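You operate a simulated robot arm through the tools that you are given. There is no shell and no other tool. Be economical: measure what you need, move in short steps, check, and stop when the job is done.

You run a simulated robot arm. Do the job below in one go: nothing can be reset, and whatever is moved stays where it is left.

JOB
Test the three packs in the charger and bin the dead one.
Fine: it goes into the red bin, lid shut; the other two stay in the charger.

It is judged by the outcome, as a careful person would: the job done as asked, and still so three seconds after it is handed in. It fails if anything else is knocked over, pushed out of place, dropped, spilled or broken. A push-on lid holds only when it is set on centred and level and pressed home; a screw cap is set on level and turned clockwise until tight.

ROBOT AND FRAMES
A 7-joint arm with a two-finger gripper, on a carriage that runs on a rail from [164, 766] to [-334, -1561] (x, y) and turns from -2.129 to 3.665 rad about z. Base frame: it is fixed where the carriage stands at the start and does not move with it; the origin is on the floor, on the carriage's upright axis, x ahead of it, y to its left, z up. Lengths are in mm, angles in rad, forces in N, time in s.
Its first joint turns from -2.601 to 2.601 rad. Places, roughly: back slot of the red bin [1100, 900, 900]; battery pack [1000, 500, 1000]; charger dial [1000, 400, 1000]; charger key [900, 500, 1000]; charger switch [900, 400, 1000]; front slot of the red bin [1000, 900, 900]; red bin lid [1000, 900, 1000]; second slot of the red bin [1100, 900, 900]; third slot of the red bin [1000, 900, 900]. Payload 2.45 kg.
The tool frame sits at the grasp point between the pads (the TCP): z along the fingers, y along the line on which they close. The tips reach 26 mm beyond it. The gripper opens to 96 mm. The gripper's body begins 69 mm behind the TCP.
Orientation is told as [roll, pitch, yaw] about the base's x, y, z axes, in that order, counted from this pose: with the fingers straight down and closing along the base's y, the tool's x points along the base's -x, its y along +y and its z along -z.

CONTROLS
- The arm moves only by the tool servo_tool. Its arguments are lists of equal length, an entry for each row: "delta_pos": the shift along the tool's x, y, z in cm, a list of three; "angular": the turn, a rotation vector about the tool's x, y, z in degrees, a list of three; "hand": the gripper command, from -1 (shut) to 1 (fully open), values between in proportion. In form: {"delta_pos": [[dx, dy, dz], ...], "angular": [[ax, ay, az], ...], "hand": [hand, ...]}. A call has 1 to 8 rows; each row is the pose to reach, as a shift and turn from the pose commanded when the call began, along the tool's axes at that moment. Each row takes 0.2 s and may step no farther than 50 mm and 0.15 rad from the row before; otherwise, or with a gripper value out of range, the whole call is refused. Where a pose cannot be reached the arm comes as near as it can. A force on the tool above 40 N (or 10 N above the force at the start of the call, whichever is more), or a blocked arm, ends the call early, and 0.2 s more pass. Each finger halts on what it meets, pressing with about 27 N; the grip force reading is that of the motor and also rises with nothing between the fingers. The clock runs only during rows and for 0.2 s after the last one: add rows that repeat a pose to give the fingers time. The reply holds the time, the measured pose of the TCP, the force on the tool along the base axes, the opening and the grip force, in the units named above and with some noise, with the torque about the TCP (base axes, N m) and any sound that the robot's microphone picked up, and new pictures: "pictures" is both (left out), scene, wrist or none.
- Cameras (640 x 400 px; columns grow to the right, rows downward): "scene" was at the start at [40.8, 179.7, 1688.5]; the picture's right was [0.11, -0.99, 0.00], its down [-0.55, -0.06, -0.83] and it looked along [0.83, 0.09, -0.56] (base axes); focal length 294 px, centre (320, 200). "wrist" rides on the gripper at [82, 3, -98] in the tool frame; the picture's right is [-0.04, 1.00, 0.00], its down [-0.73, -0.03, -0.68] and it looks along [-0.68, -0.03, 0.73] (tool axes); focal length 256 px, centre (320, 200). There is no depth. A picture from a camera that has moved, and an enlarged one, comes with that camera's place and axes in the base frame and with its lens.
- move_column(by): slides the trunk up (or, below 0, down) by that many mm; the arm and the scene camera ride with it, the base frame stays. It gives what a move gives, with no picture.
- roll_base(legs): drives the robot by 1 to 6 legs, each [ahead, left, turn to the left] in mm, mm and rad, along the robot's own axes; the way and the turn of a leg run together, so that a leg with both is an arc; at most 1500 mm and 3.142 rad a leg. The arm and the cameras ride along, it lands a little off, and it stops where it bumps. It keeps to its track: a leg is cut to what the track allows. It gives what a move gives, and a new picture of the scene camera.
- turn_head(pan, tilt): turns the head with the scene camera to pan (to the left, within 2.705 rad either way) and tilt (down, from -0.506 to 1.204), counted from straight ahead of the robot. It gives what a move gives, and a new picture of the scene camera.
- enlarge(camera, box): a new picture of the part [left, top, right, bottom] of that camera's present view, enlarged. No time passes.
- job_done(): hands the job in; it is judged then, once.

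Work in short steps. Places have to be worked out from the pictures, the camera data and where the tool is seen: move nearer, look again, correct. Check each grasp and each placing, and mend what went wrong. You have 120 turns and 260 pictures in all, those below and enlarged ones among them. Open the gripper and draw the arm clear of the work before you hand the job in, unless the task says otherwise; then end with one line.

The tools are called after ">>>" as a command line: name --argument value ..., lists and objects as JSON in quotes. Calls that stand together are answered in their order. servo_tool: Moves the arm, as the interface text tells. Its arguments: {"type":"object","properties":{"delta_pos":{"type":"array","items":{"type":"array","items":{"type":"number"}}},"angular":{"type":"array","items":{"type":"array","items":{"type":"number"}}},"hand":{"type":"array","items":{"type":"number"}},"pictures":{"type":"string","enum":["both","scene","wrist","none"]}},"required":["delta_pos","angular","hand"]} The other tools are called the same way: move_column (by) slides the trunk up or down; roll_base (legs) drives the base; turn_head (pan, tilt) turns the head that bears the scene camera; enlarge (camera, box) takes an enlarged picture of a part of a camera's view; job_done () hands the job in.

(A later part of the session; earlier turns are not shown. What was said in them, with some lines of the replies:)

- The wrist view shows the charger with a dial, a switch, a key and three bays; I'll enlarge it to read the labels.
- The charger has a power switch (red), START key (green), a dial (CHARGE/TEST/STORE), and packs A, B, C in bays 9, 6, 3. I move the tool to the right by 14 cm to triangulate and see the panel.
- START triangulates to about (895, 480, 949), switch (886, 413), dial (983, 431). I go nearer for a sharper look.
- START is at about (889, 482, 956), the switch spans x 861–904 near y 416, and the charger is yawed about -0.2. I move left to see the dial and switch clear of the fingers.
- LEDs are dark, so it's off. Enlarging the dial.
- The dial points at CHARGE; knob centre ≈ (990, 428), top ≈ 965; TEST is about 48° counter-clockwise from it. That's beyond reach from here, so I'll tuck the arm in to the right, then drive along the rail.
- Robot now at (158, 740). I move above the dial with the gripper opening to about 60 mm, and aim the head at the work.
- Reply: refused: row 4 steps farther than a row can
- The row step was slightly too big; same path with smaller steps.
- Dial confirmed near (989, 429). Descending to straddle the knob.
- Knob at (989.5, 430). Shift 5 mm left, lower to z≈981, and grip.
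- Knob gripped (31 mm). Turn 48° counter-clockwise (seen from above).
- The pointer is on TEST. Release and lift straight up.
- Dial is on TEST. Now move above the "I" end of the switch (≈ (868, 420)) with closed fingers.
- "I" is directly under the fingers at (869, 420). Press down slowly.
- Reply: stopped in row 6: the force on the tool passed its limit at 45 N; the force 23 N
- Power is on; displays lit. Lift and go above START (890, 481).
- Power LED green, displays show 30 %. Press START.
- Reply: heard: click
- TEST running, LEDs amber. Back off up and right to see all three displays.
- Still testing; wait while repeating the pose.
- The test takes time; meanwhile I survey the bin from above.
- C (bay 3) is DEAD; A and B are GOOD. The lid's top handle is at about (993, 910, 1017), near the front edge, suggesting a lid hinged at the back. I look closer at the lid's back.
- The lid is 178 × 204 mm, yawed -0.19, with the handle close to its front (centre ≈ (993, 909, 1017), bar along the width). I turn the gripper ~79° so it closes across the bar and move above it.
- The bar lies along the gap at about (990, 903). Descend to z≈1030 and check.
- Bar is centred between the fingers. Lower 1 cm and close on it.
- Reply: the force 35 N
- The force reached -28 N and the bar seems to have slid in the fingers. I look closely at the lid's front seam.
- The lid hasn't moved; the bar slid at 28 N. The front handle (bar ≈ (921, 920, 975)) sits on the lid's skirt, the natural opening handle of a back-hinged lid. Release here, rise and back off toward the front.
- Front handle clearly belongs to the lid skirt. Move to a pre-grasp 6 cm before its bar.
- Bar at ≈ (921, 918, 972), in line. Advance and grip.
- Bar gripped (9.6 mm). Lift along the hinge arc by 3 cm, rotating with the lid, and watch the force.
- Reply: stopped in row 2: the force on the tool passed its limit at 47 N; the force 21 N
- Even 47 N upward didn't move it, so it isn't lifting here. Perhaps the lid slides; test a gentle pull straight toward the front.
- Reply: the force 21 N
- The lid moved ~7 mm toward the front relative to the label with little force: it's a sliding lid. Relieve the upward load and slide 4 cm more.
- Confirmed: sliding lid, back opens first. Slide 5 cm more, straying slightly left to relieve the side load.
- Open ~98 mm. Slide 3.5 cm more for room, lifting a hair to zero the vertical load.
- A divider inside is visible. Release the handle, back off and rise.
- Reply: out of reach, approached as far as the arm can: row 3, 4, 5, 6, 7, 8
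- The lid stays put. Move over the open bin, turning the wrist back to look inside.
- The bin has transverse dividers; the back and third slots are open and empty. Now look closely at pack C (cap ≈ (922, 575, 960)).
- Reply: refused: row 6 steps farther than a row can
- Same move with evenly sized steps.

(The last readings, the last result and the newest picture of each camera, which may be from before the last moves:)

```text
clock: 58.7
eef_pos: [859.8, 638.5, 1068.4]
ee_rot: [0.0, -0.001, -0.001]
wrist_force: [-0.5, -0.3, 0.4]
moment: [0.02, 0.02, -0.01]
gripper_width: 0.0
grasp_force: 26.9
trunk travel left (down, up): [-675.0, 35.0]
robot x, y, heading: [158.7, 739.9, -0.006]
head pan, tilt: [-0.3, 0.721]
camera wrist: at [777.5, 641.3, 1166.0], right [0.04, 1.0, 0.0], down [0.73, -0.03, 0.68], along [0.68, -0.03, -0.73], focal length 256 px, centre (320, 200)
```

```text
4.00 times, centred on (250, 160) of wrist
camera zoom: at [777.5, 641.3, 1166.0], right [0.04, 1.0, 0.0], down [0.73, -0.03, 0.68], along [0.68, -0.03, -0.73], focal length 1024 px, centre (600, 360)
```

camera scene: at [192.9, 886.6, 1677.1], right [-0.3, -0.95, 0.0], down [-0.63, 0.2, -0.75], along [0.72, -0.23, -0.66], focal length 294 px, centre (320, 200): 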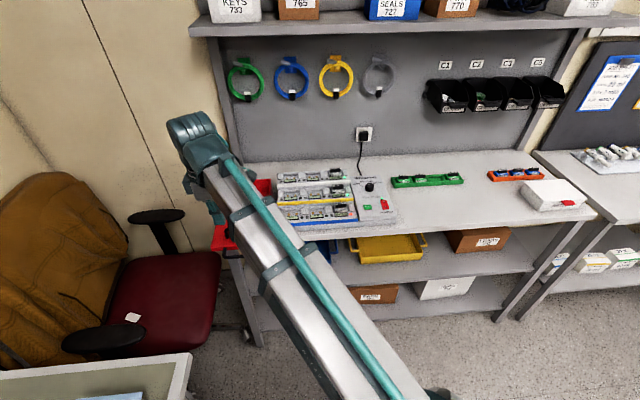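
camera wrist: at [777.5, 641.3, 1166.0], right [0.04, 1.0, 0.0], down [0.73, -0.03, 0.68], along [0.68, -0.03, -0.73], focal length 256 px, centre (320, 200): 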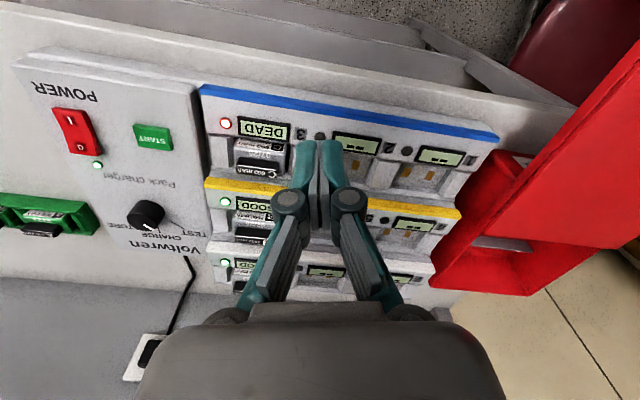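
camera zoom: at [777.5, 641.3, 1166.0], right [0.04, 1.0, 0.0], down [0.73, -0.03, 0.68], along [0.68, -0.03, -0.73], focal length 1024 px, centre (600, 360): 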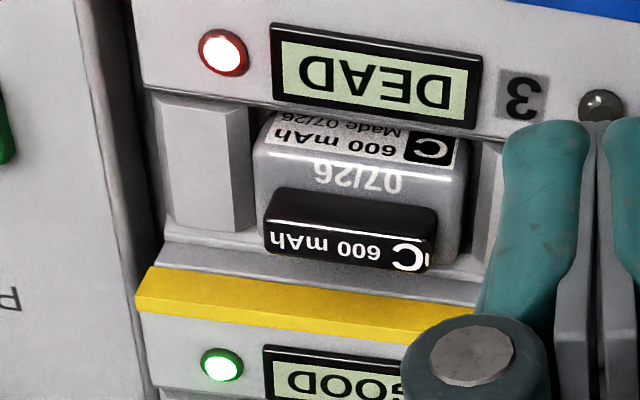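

Pack C has a black grip tab (~40 × 10 × 18 mm) on top. I take a second, closer view from the other side to pin down the tab and the step behind it.

>>> servo_tool --delta_pos '[[0.5, -4.5, 0], [1, -9, 0], [1, -13, 1], [1, -16, 2.5], [1, -16, 2.5]]' --angular '[[0, 0, 0], [0, 0, 0], [0, 0, 0], [0, 0, 0], [0, 0, 0]]' --hand '[-1, -1, -1, -1, -1]' --pictures "wrist"

>>> enlarge --camera "wrist" --box '[340, 130, 500, 230]'

```text
clock: 59.9
eef_pos: [849.2, 482.0, 1043.2]
ee_rot: [-0.002, 0.0, 0.001]
wrist_force: [-0.1, 0.3, 0.4]
moment: [0.01, -0.01, -0.02]
gripper_width: 0.0
grasp_force: 27.0
trunk travel left (down, up): [-675.0, 35.0]
robot x, y, heading: [156.3, 742.5, -0.006]
head pan, tilt: [-0.3, 0.721]
camera wrist: at [766.7, 484.0, 1140.1], right [0.04, 1.0, 0.0], down [0.73, -0.03, 0.68], along [0.68, -0.03, -0.73], focal length 256 px, centre (320, 200)
```

wrist: 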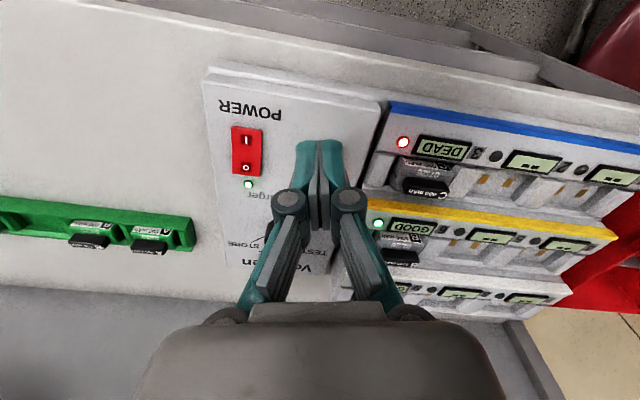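

```text
4.00 times, centred on (420, 180) of wrist
camera zoom: at [766.7, 484.0, 1140.1], right [0.04, 1.0, 0.0], down [0.73, -0.03, 0.68], along [0.68, -0.03, -0.73], focal length 1024 px, centre (-80, 280)
```

zoom: 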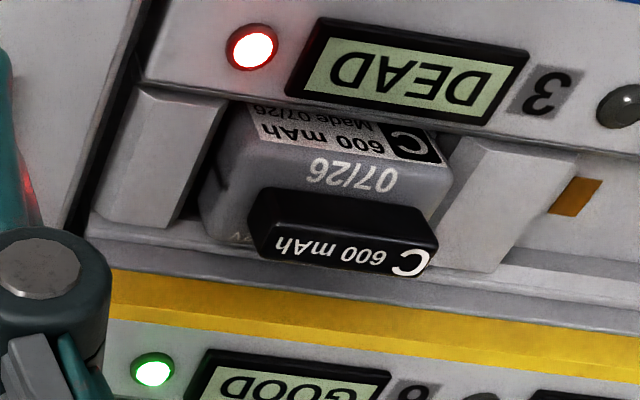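

Tab top centre triangulates to (923, 573, 967.5); the bay dividers are below ~948, so I can grip the tab across its 40 mm width. Align yaw -0.2 and move above.

>>> servo_tool --delta_pos '[[-2, 2.5, 0], [-4, 5, 0], [-6, 7.5, 0], [-7.4, 9.1, 0], [-7.4, 9.1, 2], [-7.4, 9.1, 2]]' --angular '[[0, 0, 4], [0, 0, 8], [0, 0, 11], [0, 0, 11], [0, 0, 11], [0, 0, 11]]' --hand '[-0.5, 0, 0.3, 0.35, 0.35, 0.35]' --pictures "wrist"

>>> enlarge --camera "wrist" --box '[200, 60, 440, 210]'

```text
clock: 61.3
eef_pos: [924.7, 571.5, 1021.4]
ee_rot: [0.002, 0.001, -0.193]
wrist_force: [0.0, -0.2, -1.5]
moment: [0.0, 0.01, -0.02]
gripper_width: 64.8
grasp_force: 0.1
trunk travel left (down, up): [-675.0, 35.0]
robot x, y, heading: [160.2, 741.1, -0.008]
head pan, tilt: [-0.3, 0.721]
camera wrist: at [845.4, 590.7, 1119.7], right [0.23, 0.97, 0.0], down [0.71, -0.17, 0.68], along [0.66, -0.16, -0.73], focal length 256 px, centre (320, 200)
```

wrist: 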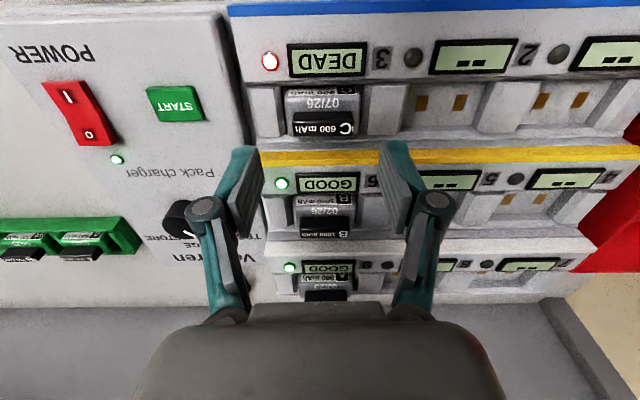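

```text
2.67 times, centred on (320, 135) of wrist
camera zoom: at [845.4, 590.7, 1119.7], right [0.23, 0.97, 0.0], down [0.71, -0.17, 0.68], along [0.66, -0.16, -0.73], focal length 683 px, centre (320, 373)
```

zoom: 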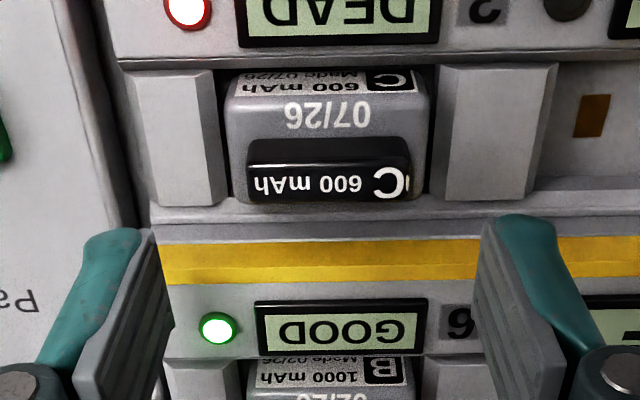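

Aligned; tab centre (922.7, 574). Descend to z≈978 (tips ≈ 952).

>>> servo_tool --delta_pos '[[0.24, 0.2, 1.5], [0.24, 0.2, 3], [0.24, 0.2, 4.3], [0.24, 0.2, 4.3]]' --angular '[[0, 0, 0], [0, 0, 0], [0, 0, 0], [0, 0, 0]]' --hand '[0.3, 0.2, 0.2, 0.2]' --pictures "wrist"

>>> enlarge --camera "wrist" --box '[200, 60, 440, 210]'

```text
clock: 62.3
eef_pos: [921.9, 574.5, 980.3]
ee_rot: [0.001, 0.001, -0.192]
wrist_force: [0.1, 0.1, -0.8]
moment: [0.01, 0.0, 0.04]
gripper_width: 57.7
grasp_force: 0.0
trunk travel left (down, up): [-675.0, 35.0]
robot x, y, heading: [157.7, 740.7, -0.008]
head pan, tilt: [-0.3, 0.721]
camera wrist: at [843.1, 592.3, 1077.6], right [0.23, 0.97, 0.0], down [0.71, -0.17, 0.68], along [0.66, -0.16, -0.73], focal length 256 px, centre (320, 200)
```

wrist: 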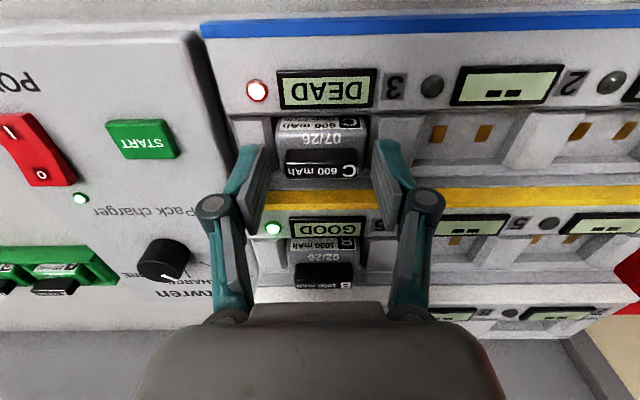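

```text
2.67 times, centred on (320, 135) of wrist
camera zoom: at [843.1, 592.3, 1077.6], right [0.23, 0.97, 0.0], down [0.71, -0.17, 0.68], along [0.66, -0.16, -0.73], focal length 683 px, centre (320, 373)
```

zoom: 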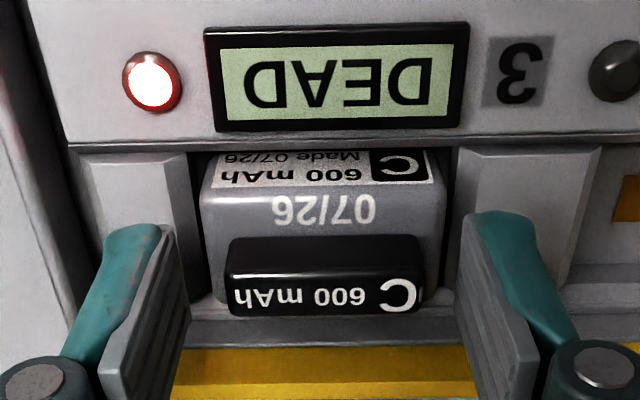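

The tab is between the fingers. Close on it.

>>> servo_tool --delta_pos '[[0, 0, 0.2], [0, 0, 0.2], [0, 0, 0.2], [0, 0, 0.2]]' --angular '[[0, 0, 0], [0, 0, 0], [0, 0, 0], [0, 0, 0]]' --hand '[-0.1, -0.4, -0.6, -0.6]' --pictures "none"

>>> servo_tool --delta_pos '[[0, 0, -0.5], [0, 0, -1], [0, 0, -1.5], [0, 0, -1.5]]' --angular '[[0, 0, 0], [0, 0, 0], [0, 0, 0], [0, 0, 0]]' --hand '[-0.6, -0.6, -0.6, -0.6]' --pictures "wrist"

```text
clock: 63.3
eef_pos: [923.5, 574.2, 979.7]
ee_rot: [0.0, 0.0, -0.192]
wrist_force: [2.7, 1.4, 10.8]
moment: [0.08, -0.03, -0.01]
gripper_width: 39.6
grasp_force: 26.8
trunk travel left (down, up): [-675.0, 35.0]
robot x, y, heading: [162.3, 741.0, -0.014]
head pan, tilt: [-0.3, 0.721]
```

```text
clock: 64.3
eef_pos: [922.4, 573.8, 991.2]
ee_rot: [0.002, 0.0, -0.193]
wrist_force: [-0.2, 0.1, -1.7]
moment: [0.0, 0.0, -0.01]
gripper_width: 39.3
grasp_force: 27.2
trunk travel left (down, up): [-675.0, 35.0]
robot x, y, heading: [157.2, 740.1, -0.015]
head pan, tilt: [-0.3, 0.721]
camera wrist: at [842.8, 592.6, 1089.9], right [0.23, 0.97, 0.0], down [0.71, -0.17, 0.68], along [0.66, -0.16, -0.73], focal length 256 px, centre (320, 200)
```

wrist: 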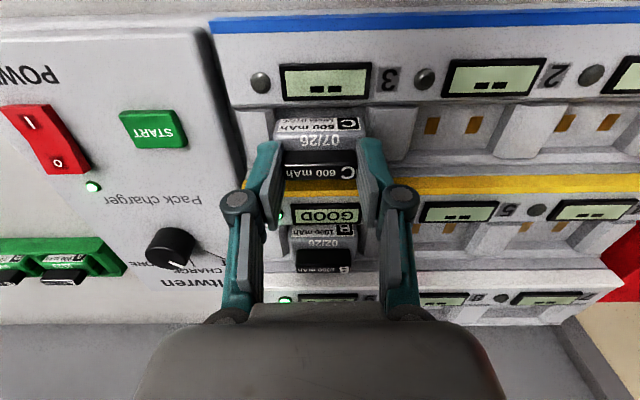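

Pack C is out of its bay (display now "--"). Lift to z≈1130.

>>> servo_tool --delta_pos '[[0, 0, -3], [0, 0, -6], [0, 0, -9], [0, 0, -12], [0, 0, -14], [0, 0, -14]]' --angular '[[0, 0, 0], [0, 0, 0], [0, 0, 0], [0, 0, 0], [0, 0, 0], [0, 0, 0]]' --hand '[-0.6, -0.6, -0.6, -0.6, -0.6, -0.6]' --pictures "both"

>>> enlarge --camera "wrist" --box '[200, 60, 440, 210]'

>>> enlarge --camera "scene" --box '[200, 130, 400, 255]'

```text
clock: 65.7
eef_pos: [922.9, 573.6, 1131.9]
ee_rot: [0.001, -0.001, -0.191]
wrist_force: [-1.3, -0.8, -1.5]
moment: [0.02, 0.0, 0.01]
gripper_width: 39.2
grasp_force: 27.2
trunk travel left (down, up): [-675.0, 35.0]
robot x, y, heading: [161.5, 742.2, -0.009]
head pan, tilt: [-0.3, 0.721]
camera scene: at [193.0, 886.6, 1677.1], right [-0.3, -0.95, 0.0], down [-0.63, 0.2, -0.75], along [0.72, -0.23, -0.66], focal length 294 px, centre (320, 200)
camera wrist: at [842.9, 591.7, 1230.2], right [0.23, 0.97, 0.0], down [0.71, -0.17, 0.68], along [0.66, -0.16, -0.73], focal length 256 px, centre (320, 200)
```

scene: 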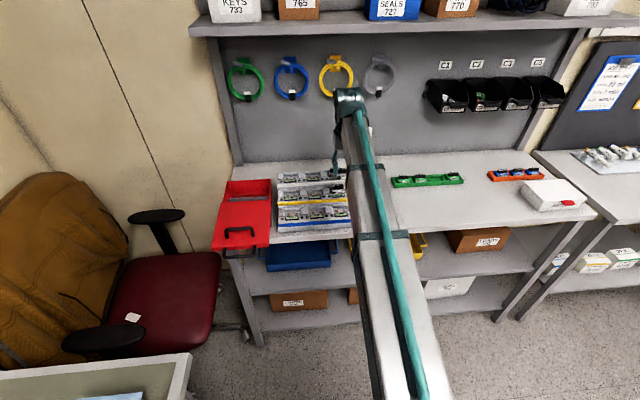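
wrist: 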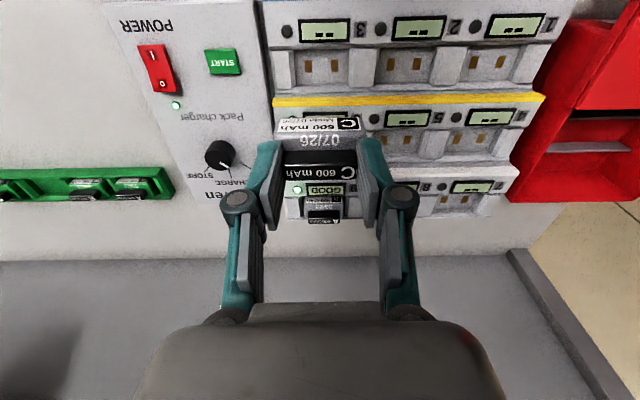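

```text
2.67 times, centred on (320, 135) of wrist
camera zoom: at [842.9, 591.7, 1230.2], right [0.23, 0.97, 0.0], down [0.71, -0.17, 0.68], along [0.66, -0.16, -0.73], focal length 683 px, centre (320, 373)
```

zoom: 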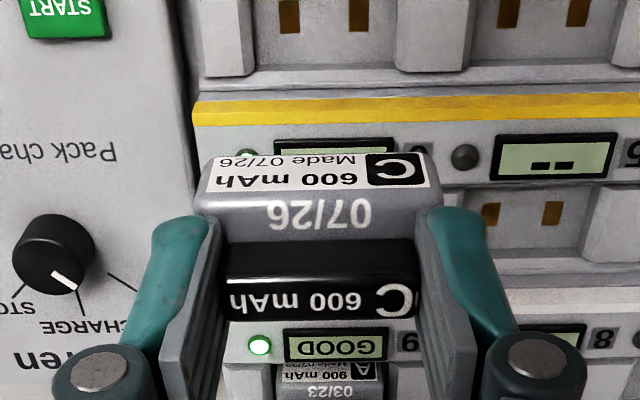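

```text
3.20 times, centred on (300, 192) of scene
camera zoom: at [193.0, 886.6, 1677.1], right [-0.3, -0.95, 0.0], down [-0.63, 0.2, -0.75], along [0.72, -0.23, -0.66], focal length 939 px, centre (384, 224)
```

zoom: 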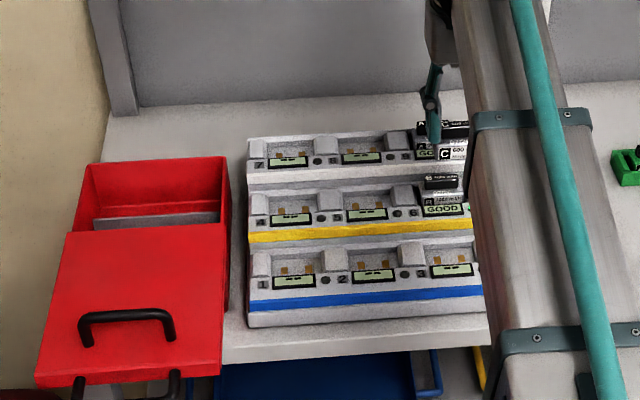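

Pack C is firmly held. Carry it at this height to above the bin's third slot (≈ (1085, 888)).

>>> servo_tool --delta_pos '[[-1.2, 4.2, 0], [-2.5, 8.5, 0], [-3.7, 12.7, 0], [-5, 17, 0], [-6.2, 21.2, 0], [-7.4, 25.4, 0], [-8.7, 29.7, 0], [-9.9, 33.9, 0]]' --angular '[[0, 0, 0], [0, 0, 0], [0, 0, 0], [0, 0, 0], [0, 0, 0], [0, 0, 0], [0, 0, 0], [0, 0, 0]]' --hand '[-0.6, -0.6, -0.6, -0.6, -0.6, -0.6, -0.6, -0.6]' --pictures "both"

>>> enlarge --camera "wrist" --box '[200, 10, 440, 160]'

>>> enlarge --camera "scene" --box '[200, 110, 320, 230]'

```text
clock: 67.5
eef_pos: [1083.6, 887.6, 1130.0]
ee_rot: [-0.003, -0.001, -0.193]
wrist_force: [0.9, -0.4, -1.5]
moment: [0.0, 0.0, 0.0]
gripper_width: 39.4
grasp_force: 27.0
trunk travel left (down, up): [-675.0, 35.0]
robot x, y, heading: [157.5, 738.7, -0.012]
head pan, tilt: [-0.3, 0.721]
camera scene: at [193.4, 887.4, 1677.0], right [-0.3, -0.95, 0.0], down [-0.63, 0.2, -0.75], along [0.72, -0.23, -0.66], focal length 294 px, centre (320, 200)
camera wrist: at [1004.5, 906.2, 1228.0], right [0.23, 0.97, 0.0], down [0.71, -0.17, 0.68], along [0.66, -0.16, -0.73], focal length 256 px, centre (320, 200)
```

scene: 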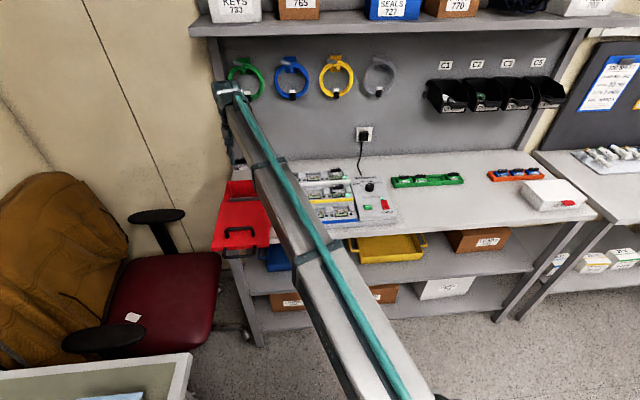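
wrist: 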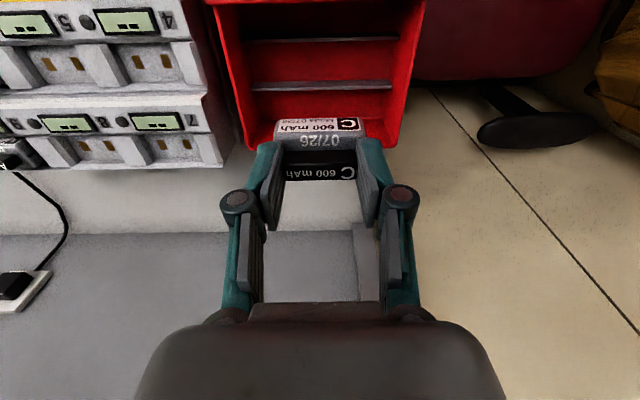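

```text
2.67 times, centred on (320, 85) of wrist
camera zoom: at [1004.5, 906.2, 1228.0], right [0.23, 0.97, 0.0], down [0.71, -0.17, 0.68], along [0.66, -0.16, -0.73], focal length 683 px, centre (320, 507)
```

zoom: 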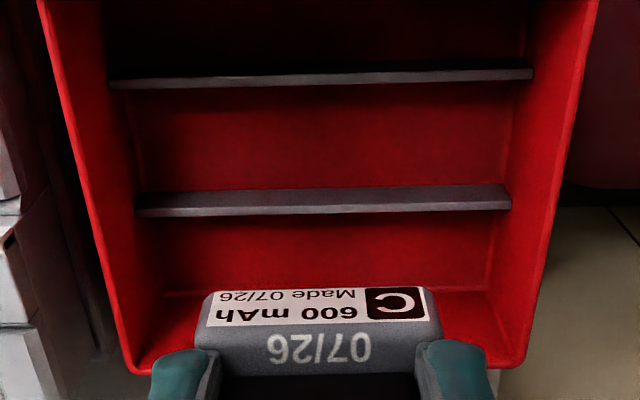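

```text
3.33 times, centred on (260, 170) of scene
camera zoom: at [193.4, 887.4, 1677.0], right [-0.3, -0.95, 0.0], down [-0.63, 0.2, -0.75], along [0.72, -0.23, -0.66], focal length 978 px, centre (520, 300)
```

zoom: 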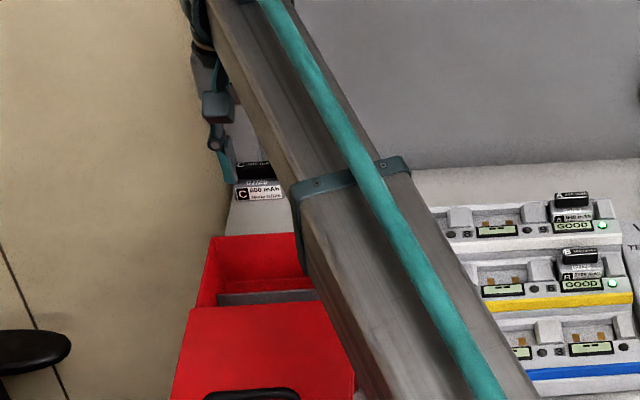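

Dividers are low (top ≈ 922), slots ~46 mm; TCP is over the third slot centre. Check the pack's height in a zoom.

>>> enlarge --camera "scene" --box '[222, 145, 262, 180]'

```text
11.43 times, centred on (242, 162) of scene
camera zoom: at [193.4, 887.4, 1677.0], right [-0.3, -0.95, 0.0], down [-0.63, 0.2, -0.75], along [0.72, -0.23, -0.66], focal length 3354 px, centre (1211, 629)
```

zoom: 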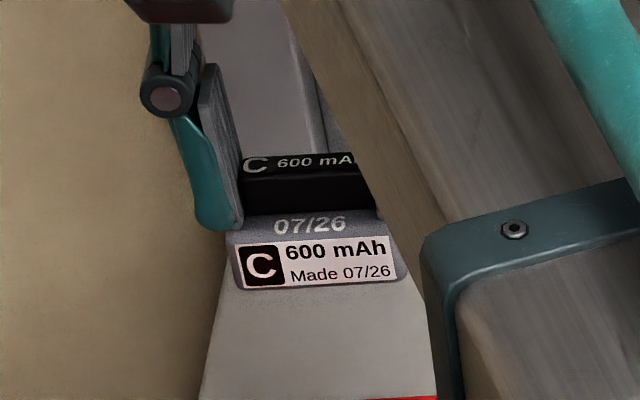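

The pack body is ~20 mm tall (total ~38 mm), so it will rest with the TCP near z≈958. Lower into the slot.

>>> servo_tool --delta_pos '[[0.1, 0.1, 4], [0.1, 0.1, 8], [0.1, 0.1, 12], [0.1, 0.1, 15], [0.1, 0.1, 16], [0.1, 0.1, 16.5], [0.1, 0.1, 16.5]]' --angular '[[0, 0, 0], [0, 0, 0], [0, 0, 0], [0, 0, 0], [0, 0, 0], [0, 0, 0], [0, 0, 0]]' --hand '[-0.6, -0.6, -0.6, -0.6, -0.6, -0.6, -0.6]' --pictures "wrist"

>>> enlarge --camera "wrist" --box '[180, 20, 460, 220]'

```text
clock: 69.1
eef_pos: [1083.3, 887.5, 965.9]
ee_rot: [0.0, -0.001, -0.191]
wrist_force: [-0.4, -0.4, -0.7]
moment: [0.03, -0.05, 0.0]
gripper_width: 39.2
grasp_force: 27.2
trunk travel left (down, up): [-675.0, 35.0]
robot x, y, heading: [160.6, 740.1, -0.012]
head pan, tilt: [-0.3, 0.721]
camera wrist: at [1003.2, 906.4, 1064.1], right [0.23, 0.97, 0.0], down [0.71, -0.17, 0.68], along [0.66, -0.16, -0.73], focal length 256 px, centre (320, 200)
```

wrist: 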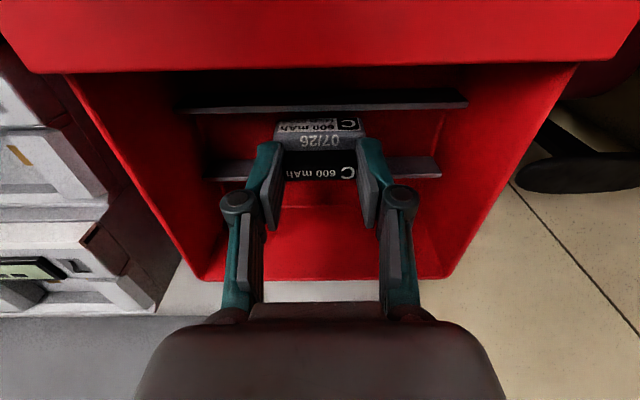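

```text
2.00 times, centred on (320, 120) of wrist
camera zoom: at [1003.2, 906.4, 1064.1], right [0.23, 0.97, 0.0], down [0.71, -0.17, 0.68], along [0.66, -0.16, -0.73], focal length 512 px, centre (320, 360)
```

zoom: 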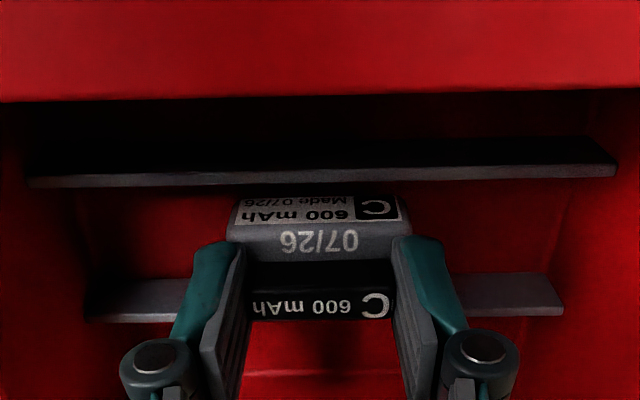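

Pack sits centred between the two dividers. Lower gently until contact.

>>> servo_tool --delta_pos '[[0, 0, 0.2], [0, 0, 0.4], [0, 0, 0.6], [0, 0, 0.6]]' --angular '[[0, 0, 0], [0, 0, 0], [0, 0, 0], [0, 0, 0]]' --hand '[-0.6, -0.6, -0.6, -0.6]' --pictures "none"

```text
clock: 70.1
eef_pos: [1083.6, 888.6, 960.8]
ee_rot: [0.0, 0.0, -0.193]
wrist_force: [-0.2, -0.1, -1.2]
moment: [0.01, 0.01, 0.04]
gripper_width: 39.5
grasp_force: 26.9
trunk travel left (down, up): [-675.0, 35.0]
robot x, y, heading: [158.2, 745.0, -0.008]
head pan, tilt: [-0.3, 0.721]
```

No contact yet; continue down in small steps.

>>> servo_tool --delta_pos '[[0, 0, 0.2], [0, 0, 0.4], [0, 0, 0.6], [0, 0, 0.8], [0, 0, 0.8]]' --angular '[[0, 0, 0], [0, 0, 0], [0, 0, 0], [0, 0, 0], [0, 0, 0]]' --hand '[-0.6, -0.6, -0.6, -0.6, -0.6]' --pictures "none"

```text
clock: 71.3
eef_pos: [1083.3, 888.8, 952.6]
ee_rot: [-0.002, -0.002, -0.193]
wrist_force: [2.1, -0.3, 8.2]
moment: [-0.01, 0.04, -0.06]
gripper_width: 39.4
grasp_force: 27.0
trunk travel left (down, up): [-675.0, 35.0]
robot x, y, heading: [159.2, 741.1, -0.009]
head pan, tilt: [-0.3, 0.721]
```

Contact at 8 N: the pack is on the floor. Open and rise straight up.

>>> servo_tool --delta_pos '[[0, 0, 0], [0, 0, 0], [0, 0, -3], [0, 0, -7], [0, 0, -11], [0, 0, -15], [0, 0, -18], [0, 0, -18]]' --angular '[[0, 0, 0], [0, 0, 0], [0, 0, 0], [0, 0, 0], [0, 0, 0], [0, 0, 0], [0, 0, 0], [0, 0, 0]]' --hand '[0, 0.2, 0.2, 0.2, 0.2, 0.2, 0.2, 0.2]' --pictures "wrist"

>>> enlarge --camera "wrist" --box '[200, 10, 440, 160]'

```text
clock: 73.1
eef_pos: [1083.9, 891.9, 1133.5]
ee_rot: [-0.002, 0.0, -0.191]
wrist_force: [-0.4, 0.2, -0.4]
moment: [-0.01, 0.03, 0.04]
gripper_width: 57.5
grasp_force: 0.1
trunk travel left (down, up): [-675.0, 35.0]
robot x, y, heading: [162.2, 738.5, -0.011]
head pan, tilt: [-0.3, 0.721]
camera wrist: at [1004.0, 908.9, 1231.7], right [0.23, 0.97, 0.0], down [0.71, -0.17, 0.68], along [0.66, -0.16, -0.73], focal length 256 px, centre (320, 200)
```

wrist: 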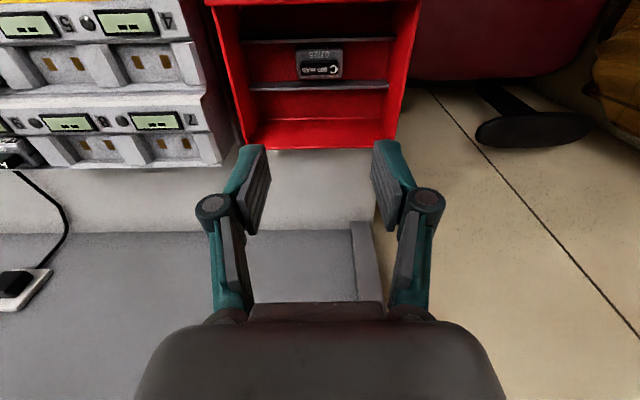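

```text
2.67 times, centred on (320, 85) of wrist
camera zoom: at [1004.0, 908.9, 1231.7], right [0.23, 0.97, 0.0], down [0.71, -0.17, 0.68], along [0.66, -0.16, -0.73], focal length 683 px, centre (320, 507)
```

zoom: 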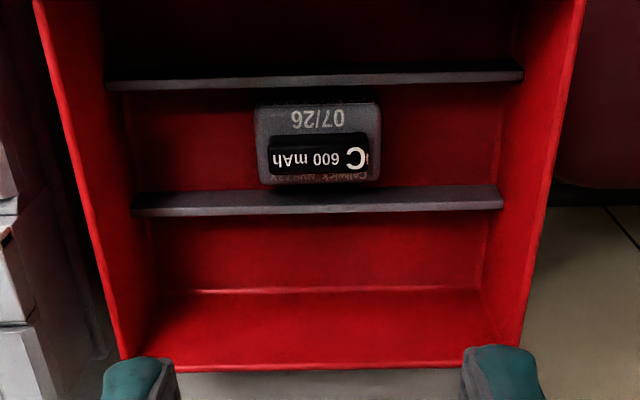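

Pack C stands in the third slot, well below the rim. Now go in front of the lid's top handle with closed fingers to push the lid shut.

>>> servo_tool --delta_pos '[[4.4, 0, 0], [8.8, -0.1, 0], [13.2, -0.1, 0], [17.6, -0.2, 0], [22, -0.2, 0], [26.3, -0.3, 0], [26.3, -0.3, 0]]' --angular '[[0, 0, 0], [0, 0, 0], [0, 0, 0], [0, 0, 0], [0, 0, 0], [0, 0, 0], [0, 0, 0]]' --hand '[0, -0.5, -1, -1, -1, -1, -1]' --pictures "both"

>>> enlarge --camera "wrist" --box '[180, 20, 460, 200]'

```text
clock: 74.7
eef_pos: [824.5, 936.3, 1136.5]
ee_rot: [0.001, 0.001, -0.192]
wrist_force: [0.8, 0.9, 0.3]
moment: [-0.02, 0.01, -0.02]
gripper_width: 0.1
grasp_force: 26.7
trunk travel left (down, up): [-675.0, 35.0]
robot x, y, heading: [160.6, 745.4, -0.007]
head pan, tilt: [-0.3, 0.721]
camera scene: at [193.0, 886.7, 1677.1], right [-0.3, -0.95, 0.0], down [-0.63, 0.2, -0.75], along [0.72, -0.23, -0.66], focal length 294 px, centre (320, 200)
camera wrist: at [744.8, 954.2, 1234.6], right [0.23, 0.97, 0.0], down [0.71, -0.17, 0.68], along [0.66, -0.16, -0.73], focal length 256 px, centre (320, 200)
```

scene: 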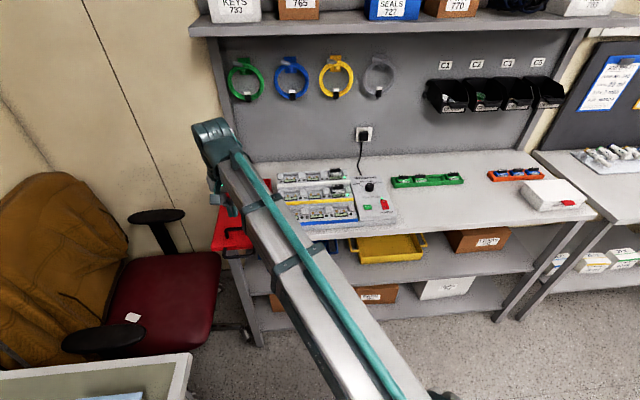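
wrist: 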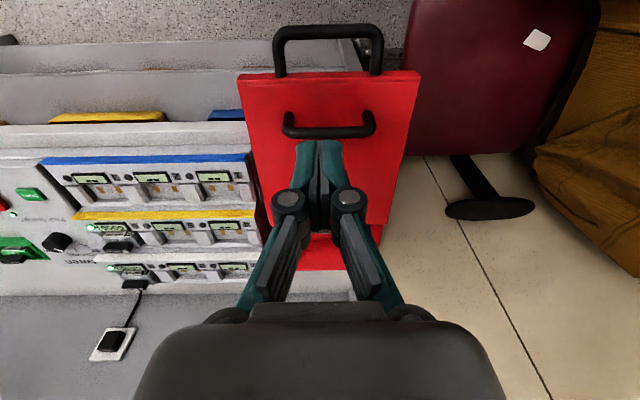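

```text
2.22 times, centred on (320, 110) of wrist
camera zoom: at [744.8, 954.2, 1234.6], right [0.23, 0.97, 0.0], down [0.71, -0.17, 0.68], along [0.66, -0.16, -0.73], focal length 569 px, centre (320, 400)
```

zoom: 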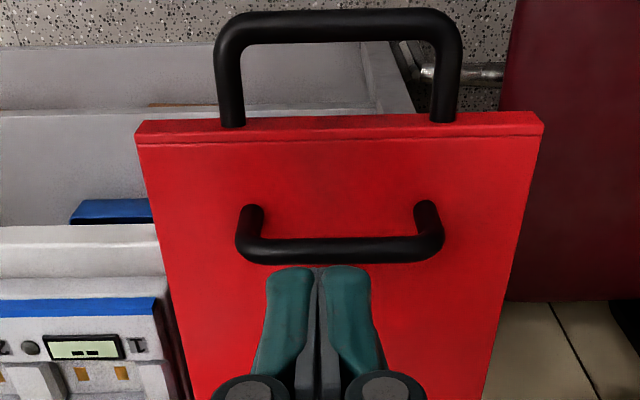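

Bar is ~2 cm ahead of the fingers. Descend to z≈1018 in front of it.

>>> servo_tool --delta_pos '[[0, 0.4, 4], [0, 0.4, 8], [0, 0.4, 11.8], [0, 0.4, 11.8]]' --angular '[[0, 0, 0], [0, 0, 0], [0, 0, 0], [0, 0, 0]]' --hand '[-1, -1, -1, -1]' --pictures "wrist"

```text
clock: 75.7
eef_pos: [825.0, 939.5, 1016.8]
ee_rot: [0.0, 0.001, -0.191]
wrist_force: [0.6, -0.2, 0.4]
moment: [0.01, 0.04, 0.0]
gripper_width: 0.4
grasp_force: 27.0
trunk travel left (down, up): [-675.0, 35.0]
robot x, y, heading: [156.9, 738.2, -0.006]
head pan, tilt: [-0.3, 0.721]
camera wrist: at [744.9, 957.2, 1114.7], right [0.23, 0.97, 0.0], down [0.71, -0.17, 0.68], along [0.66, -0.16, -0.73], focal length 256 px, centre (320, 200)
```

wrist: 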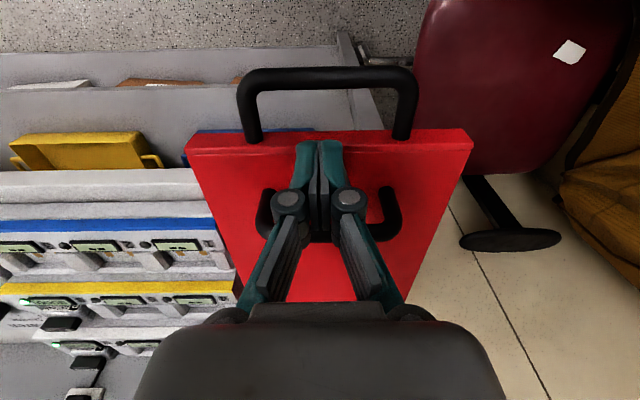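

Push along the slide direction for the first 12 cm.

>>> servo_tool --delta_pos '[[-1.5, 0, 0], [-3, 0, 0], [-4.5, 0, 0], [-6, 0, 0], [-7.5, 0, 0], [-9, 0, 0], [-10.5, 0, 0], [-12, 0, 0]]' --angular '[[0, 0, 0], [0, 0, 0], [0, 0, 0], [0, 0, 0], [0, 0, 0], [0, 0, 0], [0, 0, 0], [0, 0, 0]]' --hand '[-1, -1, -1, -1, -1, -1, -1, -1]' --pictures "both"

>>> enlarge --camera "scene" --box '[200, 165, 300, 250]'

```text
clock: 77.5
eef_pos: [943.8, 917.2, 1013.9]
ee_rot: [-0.003, -0.001, -0.19]
wrist_force: [-0.1, 0.6, 0.1]
moment: [-0.02, 0.01, 0.0]
gripper_width: 0.4
grasp_force: 26.8
trunk travel left (down, up): [-675.0, 35.0]
robot x, y, heading: [159.5, 743.2, -0.005]
head pan, tilt: [-0.3, 0.721]
camera scene: at [193.1, 886.7, 1677.1], right [-0.3, -0.95, 0.0], down [-0.63, 0.2, -0.75], along [0.72, -0.23, -0.66], focal length 294 px, centre (320, 200)
camera wrist: at [864.7, 935.7, 1112.0], right [0.23, 0.97, 0.0], down [0.71, -0.17, 0.68], along [0.66, -0.16, -0.73], focal length 256 px, centre (320, 200)
```

scene: 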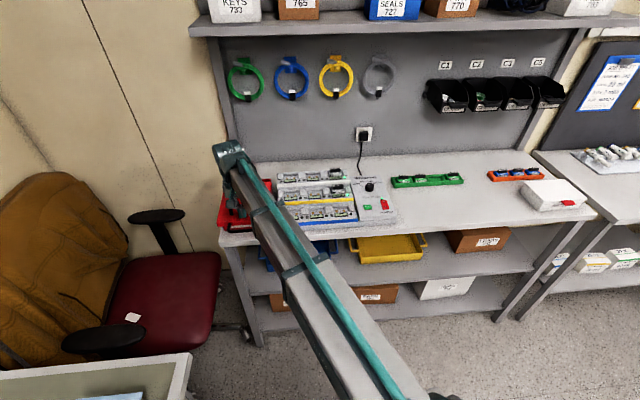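
wrist: 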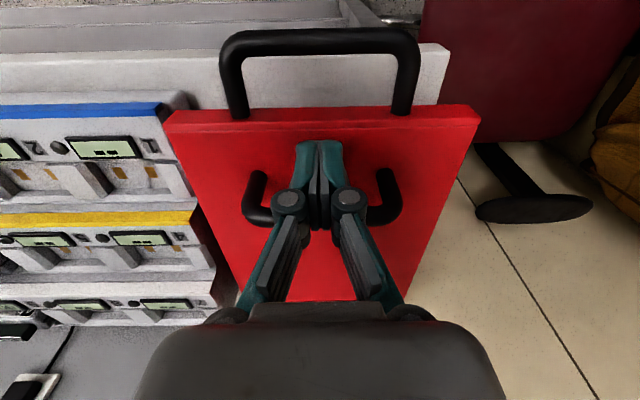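

```text
4.71 times, centred on (250, 208) of scene
camera zoom: at [193.1, 886.7, 1677.1], right [-0.3, -0.95, 0.0], down [-0.63, 0.2, -0.75], along [0.72, -0.23, -0.66], focal length 1381 px, centre (649, 165)
```

zoom: 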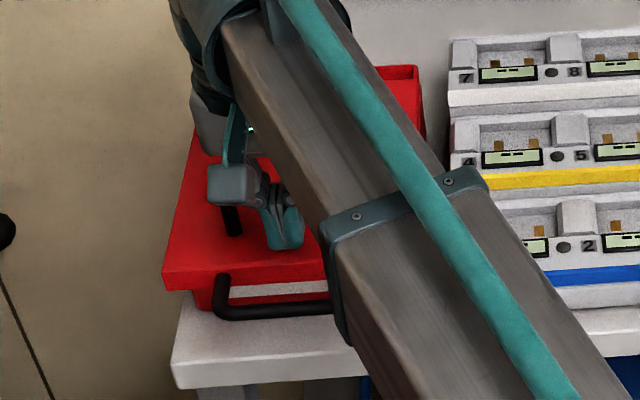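

Lid is following. Push the remaining ~3 cm in small steps.

>>> servo_tool --delta_pos '[[-0.8, 0, 0], [-1.6, 0, 0], [-2.2, 0, 0], [-2.6, 0, 0], [-2.9, 0, 0], [-3.1, 0, 0], [-3.3, 0, 0], [-3.3, 0, 0]]' --angular '[[0, 0, 0], [0, 0, 0], [0, 0, 0], [0, 0, 0], [0, 0, 0], [0, 0, 0], [0, 0, 0], [0, 0, 0]]' --hand '[-1, -1, -1, -1, -1, -1, -1, -1]' --pictures "both"

>>> enlarge --camera "scene" --box '[200, 165, 300, 250]'

```text
clock: 79.3
eef_pos: [974.8, 912.4, 1015.7]
ee_rot: [-0.001, 0.001, -0.193]
wrist_force: [-8.6, 1.4, 0.2]
moment: [-0.02, -0.01, -0.02]
gripper_width: 6.2
grasp_force: 28.2
trunk travel left (down, up): [-675.0, 35.0]
robot x, y, heading: [158.1, 740.3, -0.013]
head pan, tilt: [-0.3, 0.721]
camera scene: at [191.9, 886.9, 1677.1], right [-0.3, -0.95, 0.0], down [-0.63, 0.2, -0.75], along [0.72, -0.23, -0.66], focal length 294 px, centre (320, 200)
camera wrist: at [895.3, 930.4, 1112.8], right [0.23, 0.97, 0.0], down [0.71, -0.17, 0.68], along [0.66, -0.16, -0.73], focal length 256 px, centre (320, 200)
```

scene: 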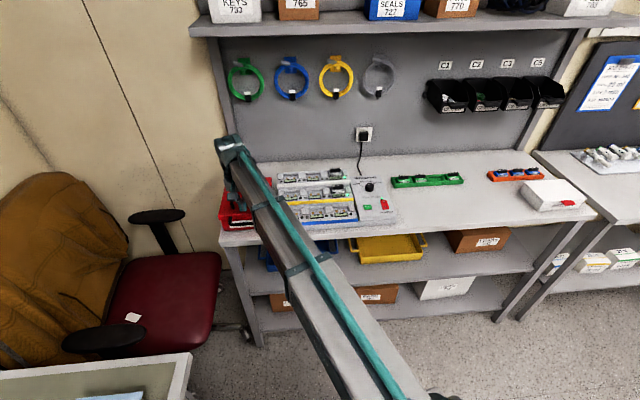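
wrist: 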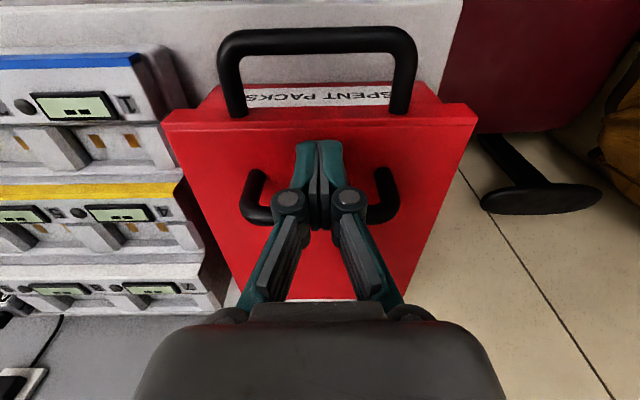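

```text
4.71 times, centred on (250, 208) of scene
camera zoom: at [191.9, 886.9, 1677.1], right [-0.3, -0.95, 0.0], down [-0.63, 0.2, -0.75], along [0.72, -0.23, -0.66], focal length 1381 px, centre (649, 165)
```

zoom: 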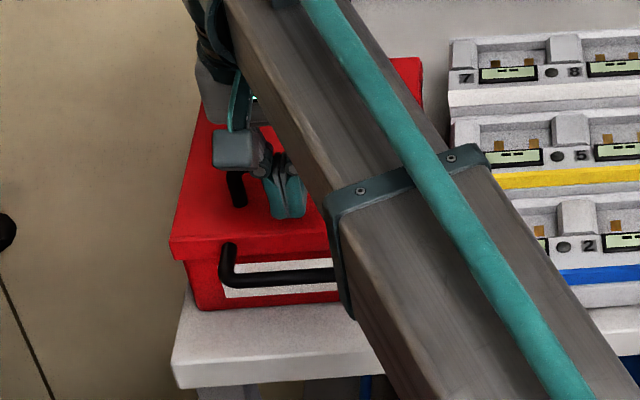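

Resistance of 9 N now; the lid corner is at its original place. Press 4 mm more to confirm the stop.

>>> servo_tool --delta_pos '[[-0.1, 0, 0], [-0.2, 0, 0], [-0.3, 0, 0], [-0.4, 0, 0]]' --angular '[[0, 0, 0], [0, 0, 0], [0, 0, 0], [0, 0, 0]]' --hand '[-1, -1, -1, -1]' --pictures "none"

```text
clock: 80.3
eef_pos: [976.0, 912.2, 1015.1]
ee_rot: [-0.003, 0.004, -0.191]
wrist_force: [-32.0, 7.5, -11.5]
moment: [0.08, 0.07, -0.06]
gripper_width: 6.1
grasp_force: 28.8
trunk travel left (down, up): [-675.0, 35.0]
robot x, y, heading: [158.5, 740.9, -0.01]
head pan, tilt: [-0.3, 0.721]
```

Hard stop reached: 32 N with barely 1 mm of motion. Back off, rise, and pull the arm clear.

>>> servo_tool --delta_pos '[[1, 0, 0], [2, 0, 0], [2, 0, -4], [2, 0, -8], [2, 0, -12], [5, -3, -15], [8, -6, -17], [11, -9, -17]]' --angular '[[0, 0, 0], [0, 0, 0], [0, 0, 0], [0, 0, 0], [0, 0, 0], [0, 0, 0], [0, 0, 0], [0, 0, 0]]' --hand '[-1, -1, -1, -1, -1, -1, -1, -1]' --pictures "wrist"

>>> servo_tool --delta_pos '[[2, -4, 0], [4, -8, 0], [6, -12, 0], [8, -16, 0], [10, -20, 0], [10, -24, 0], [10, -28, 0], [10, -32, 0]]' --angular '[[0, 0, 0], [0, 0, 0], [0, 0, 0], [0, 0, 0], [0, 0, 0], [0, 0, 0], [0, 0, 0], [0, 0, 0]]' --hand '[-0.5, 0, 0.5, 1, 1, 1, 1, 1]' --pictures "both"

>>> enlarge --camera "scene" --box '[200, 150, 400, 275]'

```text
refused: row 6 steps farther than a row can; nothing moved
```

```text
clock: 82.1
eef_pos: [820.6, 613.2, 1016.8]
ee_rot: [0.001, 0.0, -0.192]
wrist_force: [-0.2, -0.1, -0.3]
moment: [-0.01, 0.01, 0.0]
gripper_width: 95.8
grasp_force: 0.1
trunk travel left (down, up): [-675.0, 35.0]
robot x, y, heading: [158.2, 744.3, -0.009]
head pan, tilt: [-0.3, 0.721]
camera scene: at [192.7, 886.1, 1677.2], right [-0.3, -0.95, 0.0], down [-0.63, 0.2, -0.75], along [0.72, -0.23, -0.66], focal length 294 px, centre (320, 200)
camera wrist: at [740.8, 632.0, 1113.8], right [0.23, 0.97, 0.0], down [0.71, -0.17, 0.68], along [0.66, -0.16, -0.73], focal length 256 px, centre (320, 200)
```

scene: 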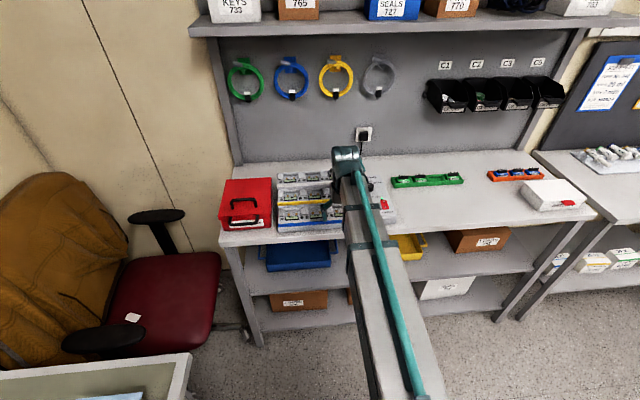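
wrist: 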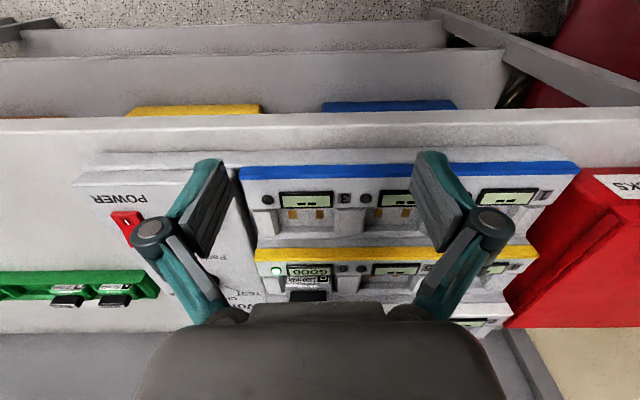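

```text
3.20 times, centred on (300, 212) of scene
camera zoom: at [192.7, 886.1, 1677.2], right [-0.3, -0.95, 0.0], down [-0.63, 0.2, -0.75], along [0.72, -0.23, -0.66], focal length 939 px, centre (384, 160)
```

zoom: 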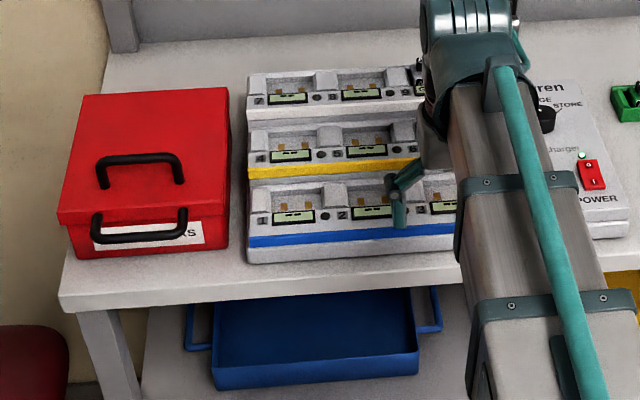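

The first call was refused but the second ran without contact; the lid looks fully shut in its original place. Rise and retreat clear, then take a final look.

>>> servo_tool --delta_pos '[[0, 0, -4], [1, 0, -8], [2, 0, -12], [4, 0, -16], [6, 0, -20], [8, 0, -20], [8, 0, -20]]' --angular '[[0, 0, 0], [0, 0, 0], [0, 0, 0], [0, 0, 0], [0, 0, 0], [0, 0, 0], [0, 0, 0]]' --hand '[1, 1, 1, 1, 1, 1, 1]' --pictures "both"

>>> enlarge --camera "wrist" --box '[200, 80, 520, 280]'

>>> enlarge --camera "scene" --box '[200, 165, 300, 250]'

```text
clock: 83.7
eef_pos: [740.0, 630.9, 1213.2]
ee_rot: [-0.001, -0.009, -0.192]
wrist_force: [0.1, -0.3, 0.4]
moment: [0.0, 0.04, -0.01]
gripper_width: 96.1
grasp_force: 0.0
trunk travel left (down, up): [-675.0, 35.0]
robot x, y, heading: [161.1, 738.3, -0.009]
head pan, tilt: [-0.3, 0.721]
camera scene: at [192.9, 886.6, 1677.1], right [-0.3, -0.95, 0.0], down [-0.63, 0.2, -0.75], along [0.72, -0.23, -0.66], focal length 294 px, centre (320, 200)
camera wrist: at [660.1, 649.2, 1310.3], right [0.23, 0.97, 0.0], down [0.71, -0.17, 0.68], along [0.67, -0.16, -0.73], focal length 256 px, centre (320, 200)
```

scene: 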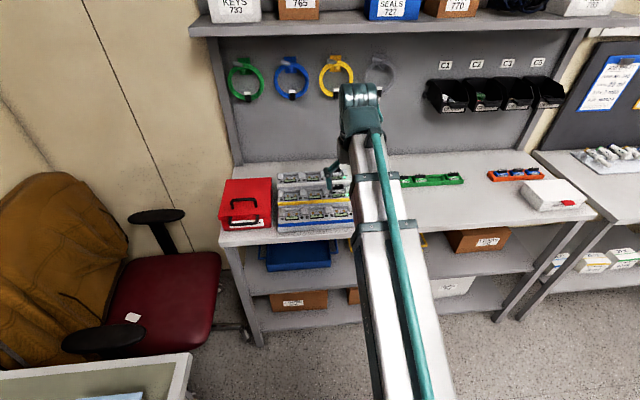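
wrist: 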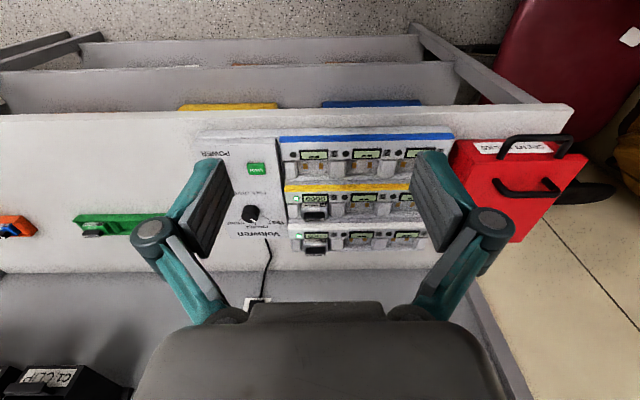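

```text
2.00 times, centred on (360, 180) of wrist
camera zoom: at [660.1, 649.2, 1310.3], right [0.23, 0.97, 0.0], down [0.71, -0.17, 0.68], along [0.67, -0.16, -0.73], focal length 512 px, centre (240, 240)
```

zoom: 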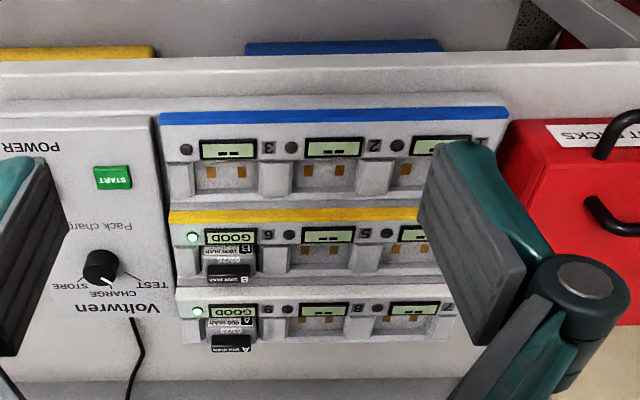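

```text
4.71 times, centred on (250, 208) of scene
camera zoom: at [192.9, 886.6, 1677.1], right [-0.3, -0.95, 0.0], down [-0.63, 0.2, -0.75], along [0.72, -0.23, -0.66], focal length 1381 px, centre (649, 165)
```

zoom: 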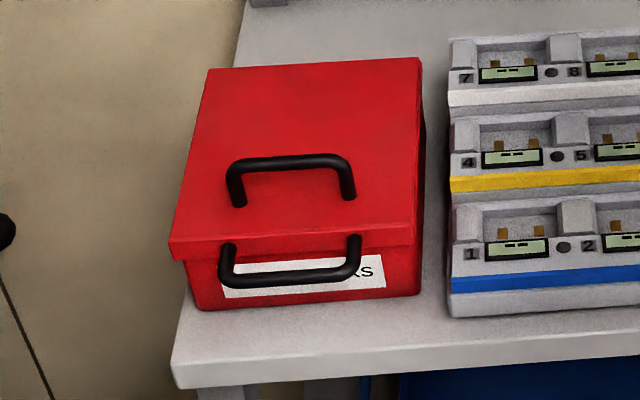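

The lid is fully shut, packs A and B are still in the charger showing GOOD, and the gripper is open and clear of the work. I'm handing the job in.

>>> job_done

```text
The job is handed in.
```

I tested all three packs. C came up DEAD and is now in the red bin with the lid slid shut, while A and B tested GOOD and are still in the charger.
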